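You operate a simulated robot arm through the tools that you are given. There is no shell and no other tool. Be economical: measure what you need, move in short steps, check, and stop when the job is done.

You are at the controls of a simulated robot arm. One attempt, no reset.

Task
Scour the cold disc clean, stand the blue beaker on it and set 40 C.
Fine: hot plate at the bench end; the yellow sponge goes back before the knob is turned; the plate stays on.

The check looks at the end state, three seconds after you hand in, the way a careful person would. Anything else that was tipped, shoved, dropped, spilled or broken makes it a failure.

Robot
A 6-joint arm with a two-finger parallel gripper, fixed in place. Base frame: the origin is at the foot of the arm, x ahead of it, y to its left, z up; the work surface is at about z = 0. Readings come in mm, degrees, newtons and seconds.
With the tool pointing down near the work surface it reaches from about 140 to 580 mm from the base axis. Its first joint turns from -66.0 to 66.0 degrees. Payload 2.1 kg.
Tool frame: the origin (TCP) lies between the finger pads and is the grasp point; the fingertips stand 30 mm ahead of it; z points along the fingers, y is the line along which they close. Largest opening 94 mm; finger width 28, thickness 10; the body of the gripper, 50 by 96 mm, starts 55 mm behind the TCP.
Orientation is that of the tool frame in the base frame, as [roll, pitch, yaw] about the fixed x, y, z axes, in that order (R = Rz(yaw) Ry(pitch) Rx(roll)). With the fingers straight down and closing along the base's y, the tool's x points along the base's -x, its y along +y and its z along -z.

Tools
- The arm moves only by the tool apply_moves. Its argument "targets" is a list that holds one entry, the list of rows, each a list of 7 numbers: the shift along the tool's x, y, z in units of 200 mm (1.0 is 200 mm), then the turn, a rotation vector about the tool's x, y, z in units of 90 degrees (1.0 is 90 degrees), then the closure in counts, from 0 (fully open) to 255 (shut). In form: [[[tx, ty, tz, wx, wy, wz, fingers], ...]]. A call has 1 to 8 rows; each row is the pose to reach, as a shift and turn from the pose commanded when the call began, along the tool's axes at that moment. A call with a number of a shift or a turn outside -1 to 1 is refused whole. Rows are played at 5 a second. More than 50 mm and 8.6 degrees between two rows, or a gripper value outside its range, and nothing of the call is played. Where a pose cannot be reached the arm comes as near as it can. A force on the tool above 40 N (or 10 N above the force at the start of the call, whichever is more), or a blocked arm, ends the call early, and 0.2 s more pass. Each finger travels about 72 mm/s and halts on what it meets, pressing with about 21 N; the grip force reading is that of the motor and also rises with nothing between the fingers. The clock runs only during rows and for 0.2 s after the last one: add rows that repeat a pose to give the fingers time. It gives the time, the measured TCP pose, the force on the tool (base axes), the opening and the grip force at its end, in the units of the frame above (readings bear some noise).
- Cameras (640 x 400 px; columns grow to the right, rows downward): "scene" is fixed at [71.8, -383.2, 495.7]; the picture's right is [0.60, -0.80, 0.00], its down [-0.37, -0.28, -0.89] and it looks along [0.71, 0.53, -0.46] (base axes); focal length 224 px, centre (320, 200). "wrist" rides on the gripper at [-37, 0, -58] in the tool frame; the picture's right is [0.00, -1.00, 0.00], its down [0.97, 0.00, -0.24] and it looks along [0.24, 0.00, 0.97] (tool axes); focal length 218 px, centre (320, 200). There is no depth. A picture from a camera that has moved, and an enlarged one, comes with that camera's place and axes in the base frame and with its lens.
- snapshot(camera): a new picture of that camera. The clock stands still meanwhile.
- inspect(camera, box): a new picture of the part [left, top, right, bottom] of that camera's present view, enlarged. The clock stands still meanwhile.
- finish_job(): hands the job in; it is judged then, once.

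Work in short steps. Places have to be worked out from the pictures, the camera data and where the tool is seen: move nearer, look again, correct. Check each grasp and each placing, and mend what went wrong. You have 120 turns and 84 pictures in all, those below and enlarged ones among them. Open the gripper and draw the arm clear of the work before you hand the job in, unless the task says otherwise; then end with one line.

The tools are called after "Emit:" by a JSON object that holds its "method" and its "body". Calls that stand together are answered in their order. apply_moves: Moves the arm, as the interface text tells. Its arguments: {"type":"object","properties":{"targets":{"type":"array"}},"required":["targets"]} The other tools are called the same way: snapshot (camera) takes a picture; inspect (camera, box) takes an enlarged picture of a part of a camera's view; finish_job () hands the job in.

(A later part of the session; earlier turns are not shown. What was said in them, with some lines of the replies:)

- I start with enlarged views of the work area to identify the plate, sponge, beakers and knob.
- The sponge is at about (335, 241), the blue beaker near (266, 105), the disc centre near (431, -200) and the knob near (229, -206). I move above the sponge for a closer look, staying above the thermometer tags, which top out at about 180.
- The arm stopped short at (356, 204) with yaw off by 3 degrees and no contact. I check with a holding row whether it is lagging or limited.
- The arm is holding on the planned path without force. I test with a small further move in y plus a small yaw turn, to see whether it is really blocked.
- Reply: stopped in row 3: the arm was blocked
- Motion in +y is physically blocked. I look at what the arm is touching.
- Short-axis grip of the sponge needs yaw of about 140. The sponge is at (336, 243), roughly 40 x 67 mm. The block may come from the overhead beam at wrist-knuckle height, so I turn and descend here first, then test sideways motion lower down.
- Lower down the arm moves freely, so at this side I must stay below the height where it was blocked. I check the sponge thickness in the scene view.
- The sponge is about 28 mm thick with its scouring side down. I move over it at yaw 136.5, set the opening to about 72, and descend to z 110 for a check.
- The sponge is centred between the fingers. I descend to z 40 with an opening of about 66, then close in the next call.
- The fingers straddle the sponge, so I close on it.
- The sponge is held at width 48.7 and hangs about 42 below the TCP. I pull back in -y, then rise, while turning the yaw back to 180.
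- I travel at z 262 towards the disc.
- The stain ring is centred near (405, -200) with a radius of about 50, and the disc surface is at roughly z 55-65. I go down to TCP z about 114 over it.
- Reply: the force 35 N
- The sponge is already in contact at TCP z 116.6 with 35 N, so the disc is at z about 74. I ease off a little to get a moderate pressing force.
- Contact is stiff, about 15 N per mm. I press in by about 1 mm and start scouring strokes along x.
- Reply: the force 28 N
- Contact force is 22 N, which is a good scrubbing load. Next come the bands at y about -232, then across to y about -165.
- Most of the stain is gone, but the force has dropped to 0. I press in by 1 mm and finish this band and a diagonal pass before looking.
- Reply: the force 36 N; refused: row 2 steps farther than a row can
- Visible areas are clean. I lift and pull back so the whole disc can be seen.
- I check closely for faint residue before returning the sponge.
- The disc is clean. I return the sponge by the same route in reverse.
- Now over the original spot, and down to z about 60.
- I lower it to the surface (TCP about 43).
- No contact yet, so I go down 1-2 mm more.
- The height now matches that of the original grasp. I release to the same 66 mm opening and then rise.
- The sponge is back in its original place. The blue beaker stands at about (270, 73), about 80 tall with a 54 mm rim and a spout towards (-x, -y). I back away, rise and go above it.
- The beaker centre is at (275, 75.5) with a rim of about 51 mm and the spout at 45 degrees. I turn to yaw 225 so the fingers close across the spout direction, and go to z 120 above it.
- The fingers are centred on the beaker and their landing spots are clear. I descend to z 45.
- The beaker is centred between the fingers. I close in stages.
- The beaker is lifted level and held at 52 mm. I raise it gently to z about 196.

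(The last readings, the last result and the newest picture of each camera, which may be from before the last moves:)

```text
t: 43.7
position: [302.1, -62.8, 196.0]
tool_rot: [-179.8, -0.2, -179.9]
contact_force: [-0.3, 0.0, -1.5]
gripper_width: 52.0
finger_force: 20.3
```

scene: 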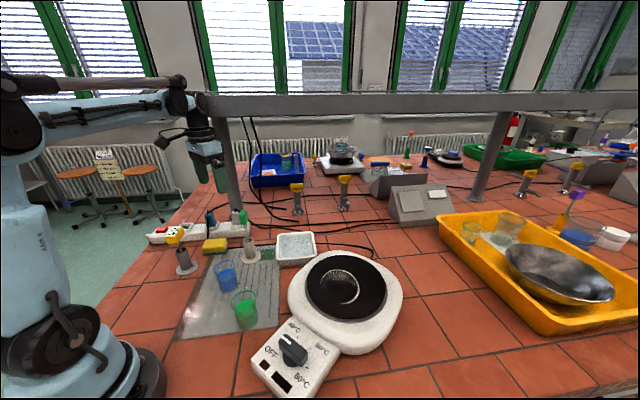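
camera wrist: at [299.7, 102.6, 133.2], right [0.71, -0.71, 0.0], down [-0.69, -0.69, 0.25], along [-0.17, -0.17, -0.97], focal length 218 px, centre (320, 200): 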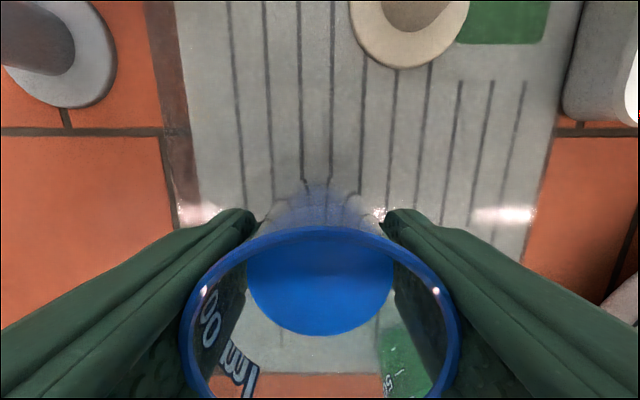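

Now over the disc centre (421, -204), in gentle steps.

Emit:
{"method": "apply_moves", "body": {"targets": [[[-0.04, -0.05, 0, 0, 0, 0, 255], [-0.12, -0.14, 0, 0, 0, 0, 255], [-0.21, -0.25, 0, 0, 0, 0, 255], [-0.31, -0.365, 0, 0, 0, 0, 255], [-0.41, -0.48, 0, 0, 0, 0, 255], [-0.49, -0.58, 0, 0, 0, 0, 255], [-0.56, -0.66, 0, 0, 0, 0, 255], [-0.595, -0.705, 0, 0, 0, 0, 255]]]}}

Emit:
{"method": "apply_moves", "body": {"targets": [[[0, 0, 0.05, 0, 0, 0, 255], [0, 0, 0.12, 0, 0, 0, 255], [0, 0, 0.2, 0, 0, 0, 255], [0, 0, 0.27, 0, 0, 0, 255], [0, 0, 0.33, 0, 0, 0, 255], [0, 0, 0.33, 0, 0, 0, 255]]]}}

Emit:
{"method": "inspect", "body": {"camera": "scene", "box": [240, 210, 440, 340]}}

Emit:
{"method": "snapshot", "body": {"camera": "wrist"}}

```text
t: 45.5
position: [420.8, -203.0, 194.6]
tool_rot: [-179.7, -0.2, -179.9]
contact_force: [0.7, 0.8, -1.9]
gripper_width: 52.0
finger_force: 20.7
```

```text
t: 46.9
position: [421.6, -203.8, 130.3]
tool_rot: [-179.7, -0.2, -180.0]
contact_force: [0.4, 0.5, -1.0]
gripper_width: 51.9
finger_force: 21.1
```

```text
3.08 times, centred on (340, 275) of scene
camera zoom: at [71.8, -383.2, 495.7], right [0.6, -0.8, 0.0], down [-0.37, -0.28, -0.89], along [0.71, 0.53, -0.46], focal length 688 px, centre (258, -31)
```

zoom: 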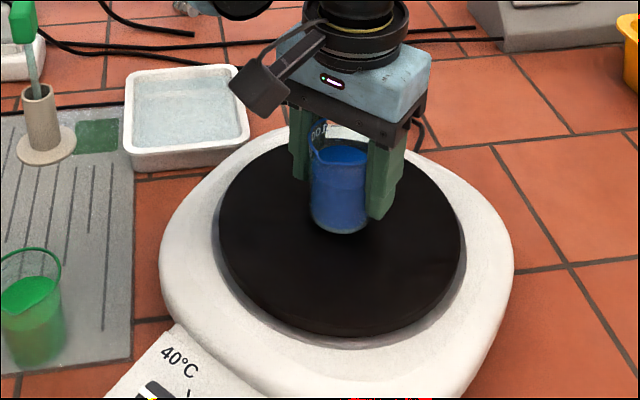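

```text
45 pictures are left
camera wrist: at [458.1, -204.2, 187.6], right [0.0, -1.0, 0.0], down [-0.97, 0.0, 0.24], along [-0.24, 0.0, -0.97], focal length 218 px, centre (320, 200)
```

wrist: 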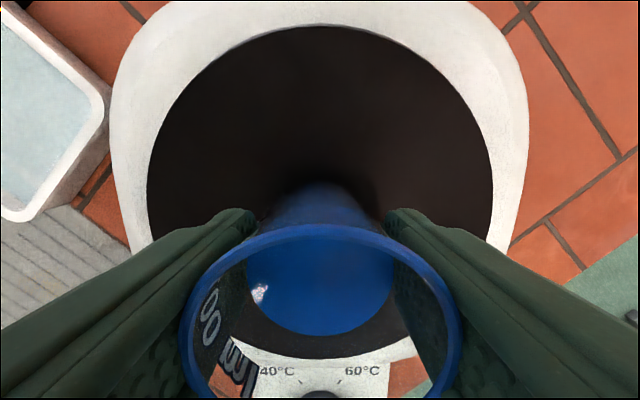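

The beaker is well centred and about 10 mm above the disc. I lower it slowly until contact.

Emit:
{"method": "apply_moves", "body": {"targets": [[[0, 0, 0.015, 0, 0, 0, 255], [0, 0, 0.03, 0, 0, 0, 255], [0, 0, 0.04, 0, 0, 0, 255], [0, 0, 0.045, 0, 0, 0, 255]]]}}

Emit:
{"method": "apply_moves", "body": {"targets": [[[0, 0, 0.005, 0, 0, 0, 255], [0, 0, 0.005, 0, 0, 0, 255]]]}}

```text
t: 47.9
position: [421.3, -206.4, 121.9]
tool_rot: [-179.7, -0.3, -179.9]
contact_force: [-4.3, -0.3, 16.0]
gripper_width: 52.3
finger_force: 20.7
```

```text
t: 48.5
position: [421.3, -205.2, 119.8]
tool_rot: [-179.7, -0.4, -180.0]
contact_force: [-5.5, 0.1, 14.7]
gripper_width: 51.8
finger_force: 20.4
```

Contact is made. I ease off by 1 mm before opening.

Emit:
{"method": "apply_moves", "body": {"targets": [[[0, 0, -0.006, 0, 0, 0, 255], [0, 0, -0.006, 0, 0, 0, 255]]]}}

```text
t: 49.1
position: [422.2, -205.1, 120.8]
tool_rot: [-179.8, -0.2, 179.9]
contact_force: [-0.2, -0.6, -1.2]
gripper_width: 51.9
finger_force: 21.2
```

The load has just gone, so the gap is below 1 mm. I open gradually with a 0.4 mm lowering.

Emit:
{"method": "apply_moves", "body": {"targets": [[[0, 0, 0.002, 0, 0, 0, 255], [0, 0, 0.002, 0, 0, 0, 110], [0, 0, 0.002, 0, 0, 0, 95], [0, 0, 0.002, 0, 0, 0, 70], [0, 0, 0.002, 0, 0, 0, 40], [0, 0, 0.002, 0, 0, 0, 0], [0, 0, 0.002, 0, 0, 0, 0]]]}}

Emit:
{"method": "snapshot", "body": {"camera": "wrist"}}

```text
t: 50.7
position: [421.5, -205.6, 121.1]
tool_rot: [-179.6, -0.3, 180.0]
contact_force: [-0.1, 0.6, -0.5]
gripper_width: 94.4
finger_force: 0.0
```

```text
44 pictures are left
camera wrist: at [458.8, -204.8, 177.8], right [0.0, -1.0, 0.0], down [-0.97, 0.0, 0.24], along [-0.24, 0.0, -0.97], focal length 218 px, centre (320, 200)
```

wrist: 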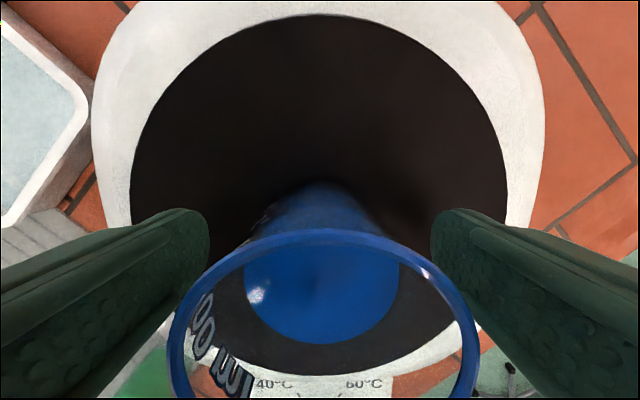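

The beaker stands free. I rise straight up, then move back over the knob.

Emit:
{"method": "apply_moves", "body": {"targets": [[[0, 0, -0.1, 0, 0, 0, 0], [0, 0, -0.25, 0, 0, 0, 0], [0, 0, -0.45, 0, 0, 0, 0], [0, 0, -0.65, 0, 0, 0, 0], [0, 0, -0.65, 0, 0, 0, 0]]]}}

Emit:
{"method": "apply_moves", "body": {"targets": [[[0.2, 0, 0, 0, 0, 0, 0], [0.4, 0, 0, 0, 0, 0, 0], [0.6, 0, 0, 0, 0, 0, 0], [0.79, 0, 0, 0, 0, 0, 0], [0.79, 0, 0, 0, 0, 0, 0]]]}}

Emit:
{"method": "snapshot", "body": {"camera": "wrist"}}

Emit:
{"method": "inspect", "body": {"camera": "scene", "box": [220, 220, 440, 400]}}

```text
t: 51.9
position: [423.8, -203.3, 249.8]
tool_rot: [-179.7, -0.3, 179.9]
contact_force: [0.0, -0.5, -0.5]
gripper_width: 93.9
finger_force: 0.1
```

```text
t: 53.1
position: [266.6, -206.2, 250.7]
tool_rot: [-179.8, -0.2, 180.0]
contact_force: [-0.6, 0.2, 0.1]
gripper_width: 94.0
finger_force: 0.1
```

```text
43 pictures are left
camera wrist: at [302.6, -205.5, 306.9], right [0.0, -1.0, 0.0], down [-0.97, 0.0, 0.24], along [-0.24, 0.0, -0.97], focal length 218 px, centre (320, 200)
```

wrist: 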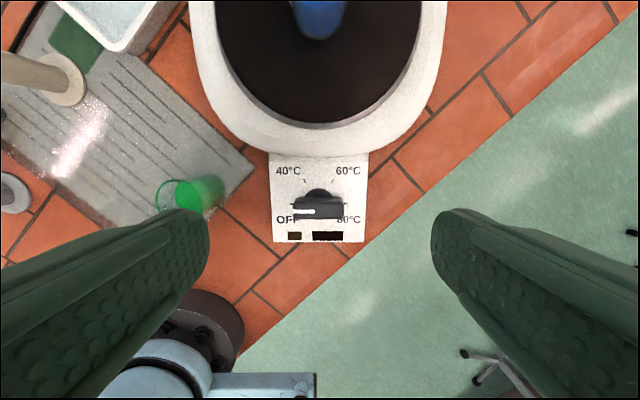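

```text
2.22 times, centred on (330, 310) of scene
camera zoom: at [71.7, -383.2, 495.7], right [0.6, -0.8, 0.0], down [-0.37, -0.28, -0.89], along [0.71, 0.53, -0.46], focal length 497 px, centre (298, -44)
```

zoom: 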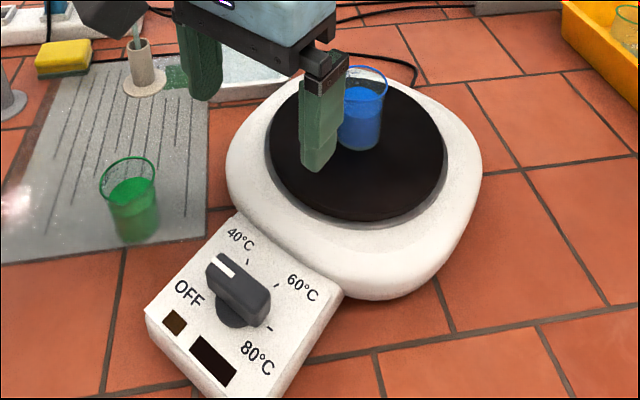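

Emit:
{"method": "inspect", "body": {"camera": "wrist", "box": [260, 145, 380, 250]}}

Emit:
{"method": "inspect", "body": {"camera": "scene", "box": [245, 310, 345, 400]}}

```text
3.81 times, centred on (320, 198) of wrist
camera zoom: at [302.6, -205.5, 306.9], right [0.0, -1.0, 0.0], down [-0.97, 0.0, 0.24], along [-0.24, 0.0, -0.97], focal length 832 px, centre (320, 210)
```

zoom: 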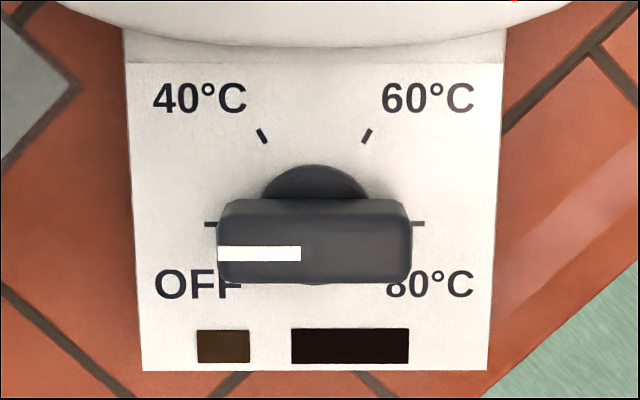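

```text
4.44 times, centred on (295, 355) of scene
camera zoom: at [71.7, -383.2, 495.7], right [0.6, -0.8, 0.0], down [-0.37, -0.28, -0.89], along [0.71, 0.53, -0.46], focal length 994 px, centre (431, -489)
```

zoom: 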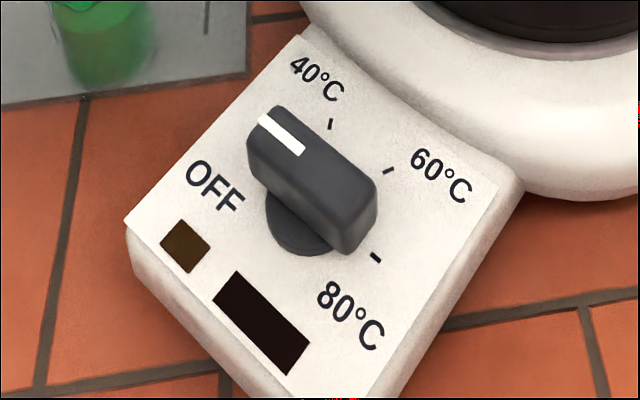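

Ticks lie at OFF = straight left (+y), 40 = 60 degrees clockwise from above, 60 = 120, 80 = 180. The knob axis is near (231.6, -203.5), the panel at z about 39, and the handle is a bar along y with its top near z 65. I turn the gripper to yaw 90 so it closes across the bar.

Emit:
{"method": "apply_moves", "body": {"targets": [[[0.03, 0, 0.06, 0, 0, 0.083, 0], [0.06, 0, 0.12, 0, 0, 0.166, 0], [0.09, 0, 0.18, 0, 0, 0.25, 30], [0.12, 0, 0.24, 0, 0, 0.333, 60], [0.15, 0.01, 0.3, 0, 0, 0.416, 90], [0.175, 0.013, 0.36, 0, 0, 0.5, 100], [0.175, 0.013, 0.42, 0, 0, 0.583, 100], [0.175, 0.013, 0.48, 0, 0, 0.666, 100]]]}}

Emit:
{"method": "apply_moves", "body": {"targets": [[[0, 0, 0, 0, 0, 0.083, 100], [0, 0, 0, 0, 0, 0.166, 100], [0, 0, 0, 0, 0, 0.25, 100], [0, 0, 0, 0, 0, 0.334, 100], [0, 0, 0, 0, 0, 0.334, 100]]]}}

Emit:
{"method": "snapshot", "body": {"camera": "wrist"}}

```text
t: 54.9
position: [229.3, -202.0, 153.9]
tool_rot: [-179.7, 0.1, 119.9]
contact_force: [-0.6, 0.5, -1.1]
gripper_width: 57.0
finger_force: 0.0
```

```text
t: 56.1
position: [228.1, -202.6, 155.9]
tool_rot: [-179.8, 0.3, 89.9]
contact_force: [0.2, 0.3, 0.3]
gripper_width: 57.3
finger_force: 0.0
```

```text
39 pictures are left
camera wrist: at [228.4, -238.9, 213.1], right [-1.0, 0.0, 0.0], down [0.0, 0.97, 0.24], along [0.0, 0.24, -0.97], focal length 218 px, centre (320, 200)
```

wrist: 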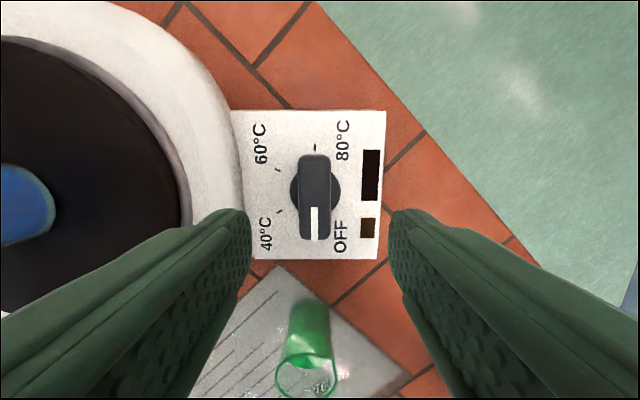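

The knob axis is refined to (231.5, -205), with the bar about 21 mm wide. I align and come down to z 100 to check the height.

Emit:
{"method": "apply_moves", "body": {"targets": [[[-0.012, 0.017, 0.1, 0, 0, 0, 100], [-0.012, 0.017, 0.2, 0, 0, 0, 100], [-0.012, 0.017, 0.28, 0, 0, 0, 100], [-0.012, 0.017, 0.28, 0, 0, 0, 100]]]}}

Emit:
{"method": "snapshot", "body": {"camera": "wrist"}}

Emit:
{"method": "inspect", "body": {"camera": "scene", "box": [235, 280, 355, 400]}}

```text
t: 57.1
position: [231.0, -205.8, 99.0]
tool_rot: [-179.8, 0.3, 90.0]
contact_force: [1.0, -0.4, 1.0]
gripper_width: 57.3
finger_force: 0.1
```

```text
38 pictures are left
camera wrist: at [230.2, -242.3, 155.8], right [-1.0, 0.0, 0.0], down [0.0, 0.97, 0.24], along [0.0, 0.24, -0.97], focal length 218 px, centre (320, 200)
```

wrist: 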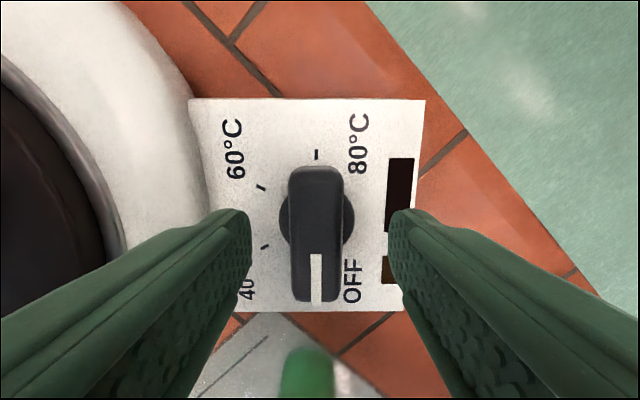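

```text
3.33 times, centred on (295, 340) of scene
camera zoom: at [71.7, -383.2, 495.7], right [0.6, -0.8, 0.0], down [-0.37, -0.28, -0.89], along [0.71, 0.53, -0.46], focal length 746 px, centre (403, -267)
```

zoom: 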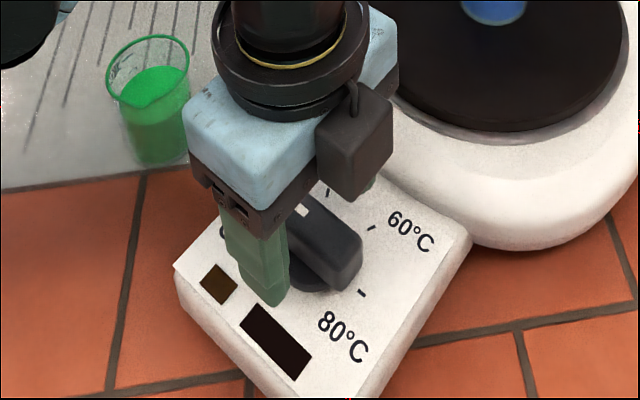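

The panel is at z 38 and the bar top at about 70. I descend to TCP z 82 (tips at 52) and close gently on the bar.

Emit:
{"method": "apply_moves", "body": {"targets": [[[0.004, 0.004, 0.04, 0, 0, 0, 100], [0.004, 0.004, 0.085, 0, 0, 0, 100], [0.004, 0.004, 0.085, 0, 0, 0, 100]]]}}

Emit:
{"method": "apply_moves", "body": {"targets": [[[0, 0, 0, 0, 0, 0, 150], [0, 0, 0, 0, 0, 0, 185], [0, 0, 0, 0, 0, 0, 220], [0, 0, 0, 0, 0, 0, 255], [0, 0, 0, 0, 0, 0, 255]]]}}

Emit:
{"method": "snapshot", "body": {"camera": "wrist"}}

```text
t: 57.9
position: [230.9, -204.1, 81.4]
tool_rot: [-179.8, 0.4, 90.1]
contact_force: [0.3, -0.1, 1.6]
gripper_width: 57.2
finger_force: 0.0
```

```text
t: 59.1
position: [232.7, -204.1, 82.1]
tool_rot: [-180.0, 0.3, 90.0]
contact_force: [7.1, -0.6, -7.3]
gripper_width: 22.0
finger_force: 44.9
```

```text
36 pictures are left
camera wrist: at [231.6, -240.9, 139.5], right [-1.0, 0.0, 0.0], down [0.0, 0.97, 0.24], along [0.0, 0.24, -0.97], focal length 218 px, centre (320, 200)
```

wrist: 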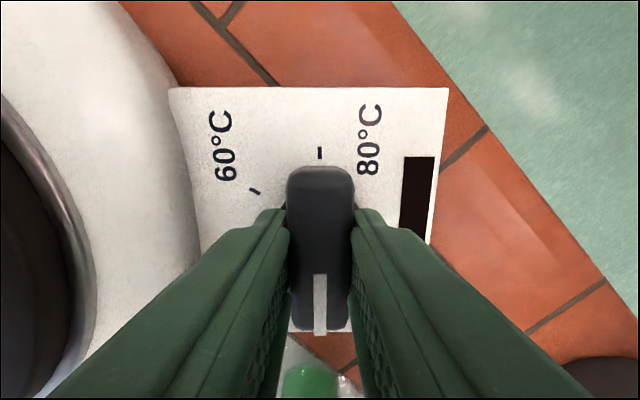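

The bar is gripped at 22 mm. I turn 30 degrees clockwise first and check.

Emit:
{"method": "apply_moves", "body": {"targets": [[[0, 0.003, 0, 0, 0, 0.06, 255], [0, 0.003, 0, 0, 0, 0.13, 255], [0, 0.003, 0, 0, 0, 0.2, 255], [0, 0.003, 0, 0, 0, 0.27, 255], [0, 0.003, 0, 0, 0, 0.333, 255]]]}}

Emit:
{"method": "snapshot", "body": {"camera": "wrist"}}

```text
t: 60.2
position: [231.7, -204.3, 81.5]
tool_rot: [-179.9, 0.5, 64.9]
contact_force: [-0.8, -2.6, -5.1]
gripper_width: 21.9
finger_force: 44.8
stopped in row 5: the force on the tool passed its limit (the readings are from after the stop); the commanded pose is now the measured one
```

```text
35 pictures are left
camera wrist: at [216.5, -237.3, 139.9], right [-0.9, 0.43, 0.0], down [0.42, 0.88, 0.23], along [0.1, 0.21, -0.97], focal length 218 px, centre (320, 200)
```

wrist: 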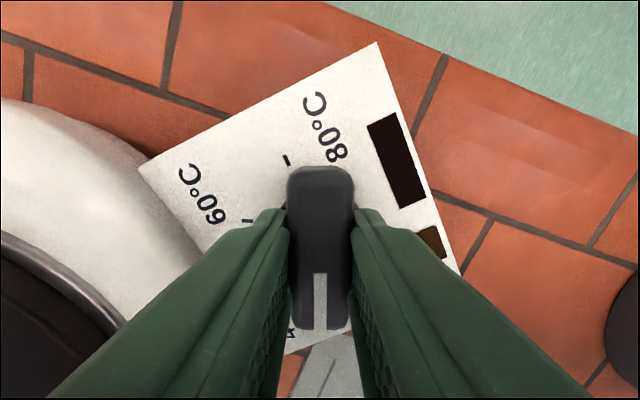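

The knob has turned 25 degrees, and the call stopped on a brief force peak. I check the plate hasn't moved before continuing slower.

Emit:
{"method": "inspect", "body": {"camera": "scene", "box": [220, 220, 440, 400]}}

Emit:
{"method": "apply_moves", "body": {"targets": [[[0, 0, 0, 0, 0, 0.03, 255], [0, 0, 0, 0, 0, 0.06, 255], [0, 0, 0, 0, 0, 0.09, 255], [0, 0, 0, 0, 0, 0.12, 255], [0, 0, 0, 0, 0, 0.15, 255], [0, 0, 0, 0, 0, 0.18, 255], [0, 0, 0, 0, 0, 0.2, 255]]]}}

```text
2.22 times, centred on (330, 310) of scene
camera zoom: at [71.8, -383.2, 495.7], right [0.6, -0.8, 0.0], down [-0.37, -0.28, -0.89], along [0.71, 0.53, -0.46], focal length 497 px, centre (298, -44)
```

zoom: 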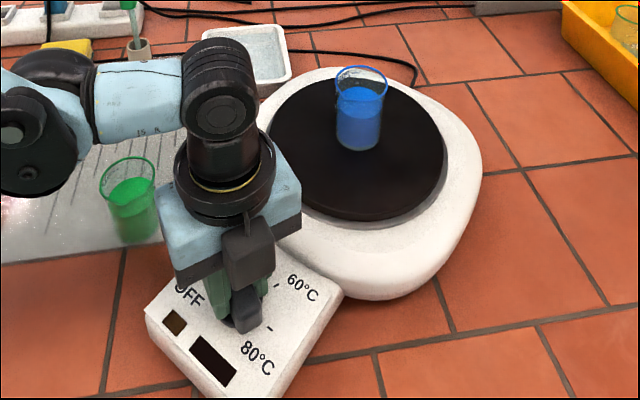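

```text
t: 61.8
position: [233.1, -204.9, 82.6]
tool_rot: [-179.9, 0.6, 46.7]
contact_force: [3.8, -2.9, -5.0]
gripper_width: 21.6
finger_force: 45.0
```

The plate hasn't moved and the turn is smooth. I do the remaining 17 degrees to yaw 30.

Emit:
{"method": "apply_moves", "body": {"targets": [[[0, 0, 0, 0, 0, 0.03, 255], [0, 0, 0, 0, 0, 0.06, 255], [0, 0, 0, 0, 0, 0.09, 255], [0, 0, 0, 0, 0, 0.12, 255], [0, 0, 0, 0, 0, 0.15, 255], [0, 0, 0, 0, 0, 0.185, 255], [0, 0, 0, 0, 0, 0.185, 255]]]}}

Emit:
{"method": "snapshot", "body": {"camera": "wrist"}}

```text
t: 63.4
position: [233.2, -205.4, 82.6]
tool_rot: [179.9, 0.4, 30.0]
contact_force: [11.8, -12.0, -21.5]
gripper_width: 21.9
finger_force: 45.3
```

```text
33 pictures are left
camera wrist: at [200.5, -222.6, 139.9], right [-0.5, 0.87, 0.0], down [0.84, 0.49, 0.23], along [0.2, 0.11, -0.97], focal length 218 px, centre (320, 200)
```

wrist: 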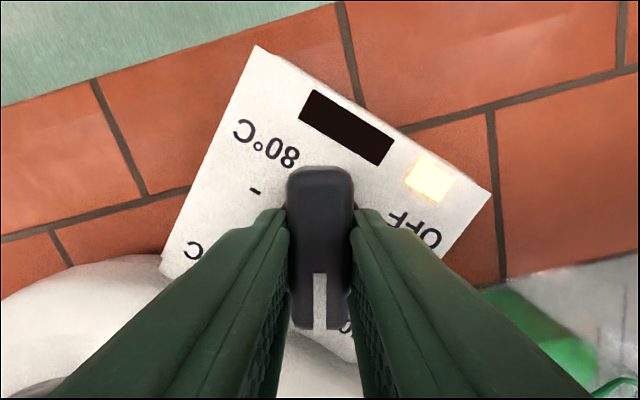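

The indicator light is on and the knob is at about 60 degrees. I release, rise and check the pointer against the 40 tick.

Emit:
{"method": "apply_moves", "body": {"targets": [[[0, 0, 0, 0, 0, 0, 215], [0, 0, 0, 0, 0, 0, 160], [0, 0, 0, 0, 0, 0, 100], [0, 0, 0, 0, 0, 0, 100]]]}}

Emit:
{"method": "apply_moves", "body": {"targets": [[[0, 0, -0.1, 0, 0, 0, 100], [0, 0, -0.3, 0, 0, 0, 100], [0, 0, -0.5, 0, 0, 0, 100], [0, 0, -0.7, 0, 0, 0, 100], [0, 0, -0.7, 0, 0, 0, 60]]]}}

Emit:
{"method": "snapshot", "body": {"camera": "wrist"}}

Emit:
{"method": "inspect", "body": {"camera": "scene", "box": [220, 220, 440, 400]}}

```text
t: 64.4
position: [232.8, -204.4, 82.2]
tool_rot: [179.9, 0.5, 30.0]
contact_force: [-0.3, 0.5, 0.3]
gripper_width: 57.2
finger_force: 0.1
```

```text
t: 65.6
position: [233.6, -204.3, 222.5]
tool_rot: [179.9, 0.5, 30.0]
contact_force: [-0.2, -0.5, 0.6]
gripper_width: 71.9
finger_force: 0.1
```

```text
32 pictures are left
camera wrist: at [201.4, -222.1, 280.1], right [-0.5, 0.86, 0.0], down [0.84, 0.49, 0.23], along [0.2, 0.11, -0.97], focal length 218 px, centre (320, 200)
```

wrist: 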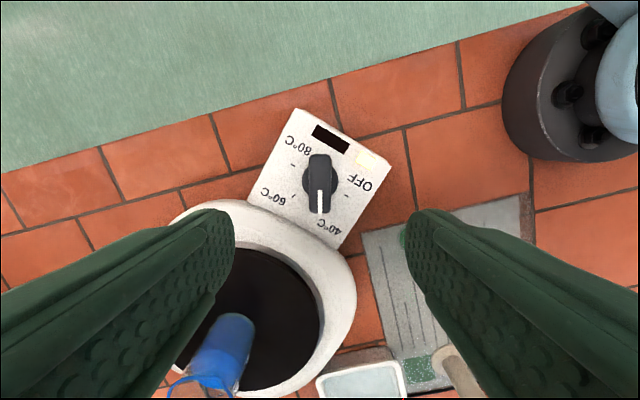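

```text
2.22 times, centred on (330, 310) of scene
camera zoom: at [71.8, -383.2, 495.7], right [0.6, -0.8, 0.0], down [-0.37, -0.28, -0.89], along [0.71, 0.53, -0.46], focal length 497 px, centre (298, -44)
```

zoom: 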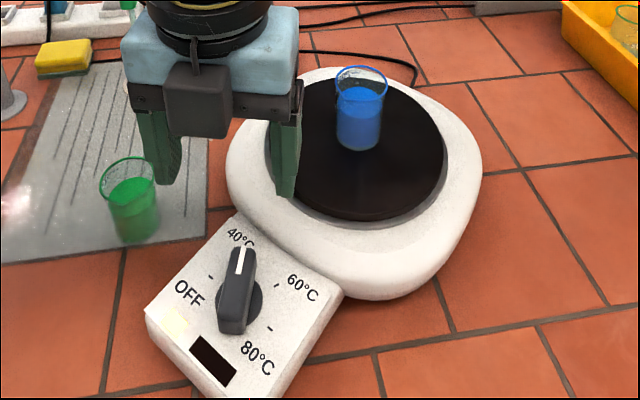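

Emit:
{"method": "inspect", "body": {"camera": "wrist", "box": [255, 115, 405, 255]}}

```text
2.86 times, centred on (330, 185) of wrist
camera zoom: at [201.4, -222.1, 280.1], right [-0.5, 0.86, 0.0], down [0.84, 0.49, 0.23], along [0.2, 0.11, -0.97], focal length 624 px, centre (291, 243)
```

zoom: 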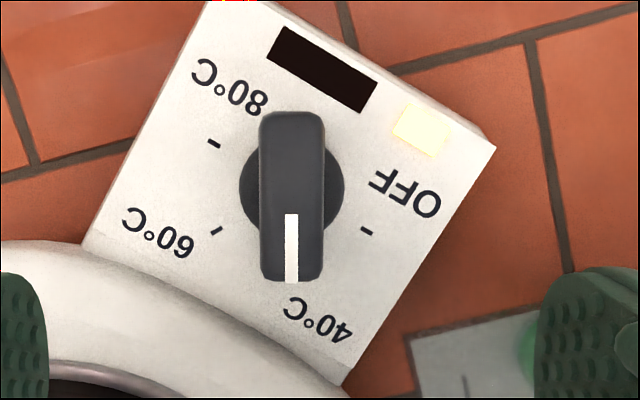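

The pointer sits exactly on 40, and the light is on. I draw the arm up, open the gripper, and take a last look.

Emit:
{"method": "apply_moves", "body": {"targets": [[[0, 0, -0.2, 0, 0, 0, 40], [0, 0, -0.4, 0, 0, 0, 20], [0, 0, -0.6, 0, 0, 0, 0], [0, 0, -0.8, 0, 0, 0, 0], [0, 0, -0.8, 0, 0, 0, 0]]]}}

Emit:
{"method": "snapshot", "body": {"camera": "scene"}}

Emit:
{"method": "inspect", "body": {"camera": "scene", "box": [140, 200, 420, 400]}}

```text
t: 66.8
position: [236.6, -201.1, 382.5]
tool_rot: [179.9, 0.5, 30.1]
contact_force: [0.2, 0.5, -0.7]
gripper_width: 93.8
finger_force: 0.1
```

```text
29 pictures are left
```

scene: 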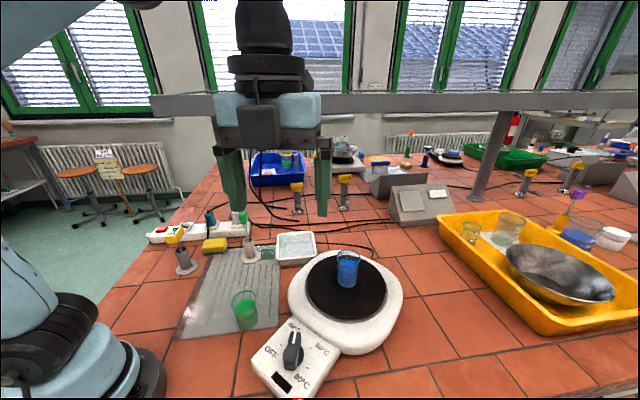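

```text
2.00 times, centred on (280, 300) of scene
camera zoom: at [71.8, -383.2, 495.7], right [0.6, -0.8, 0.0], down [-0.37, -0.28, -0.89], along [0.71, 0.53, -0.46], focal length 448 px, centre (400, 0)
```

zoom: 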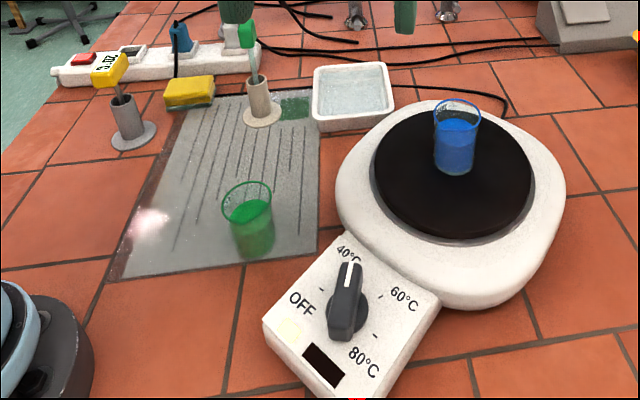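

The disc is clean, the beaker is upright at its centre, the sponge is back, the knob is at 40 with the light on, and nothing else looks disturbed. I hand in.

Emit:
{"method": "finish_job", "body": {}}

```text
The job is handed in.
```

The job is handed in: the disc is scoured clean, the yellow sponge went back before the knob was turned, the blue beaker stands on the disc, and the plate is left on at 40 °C.
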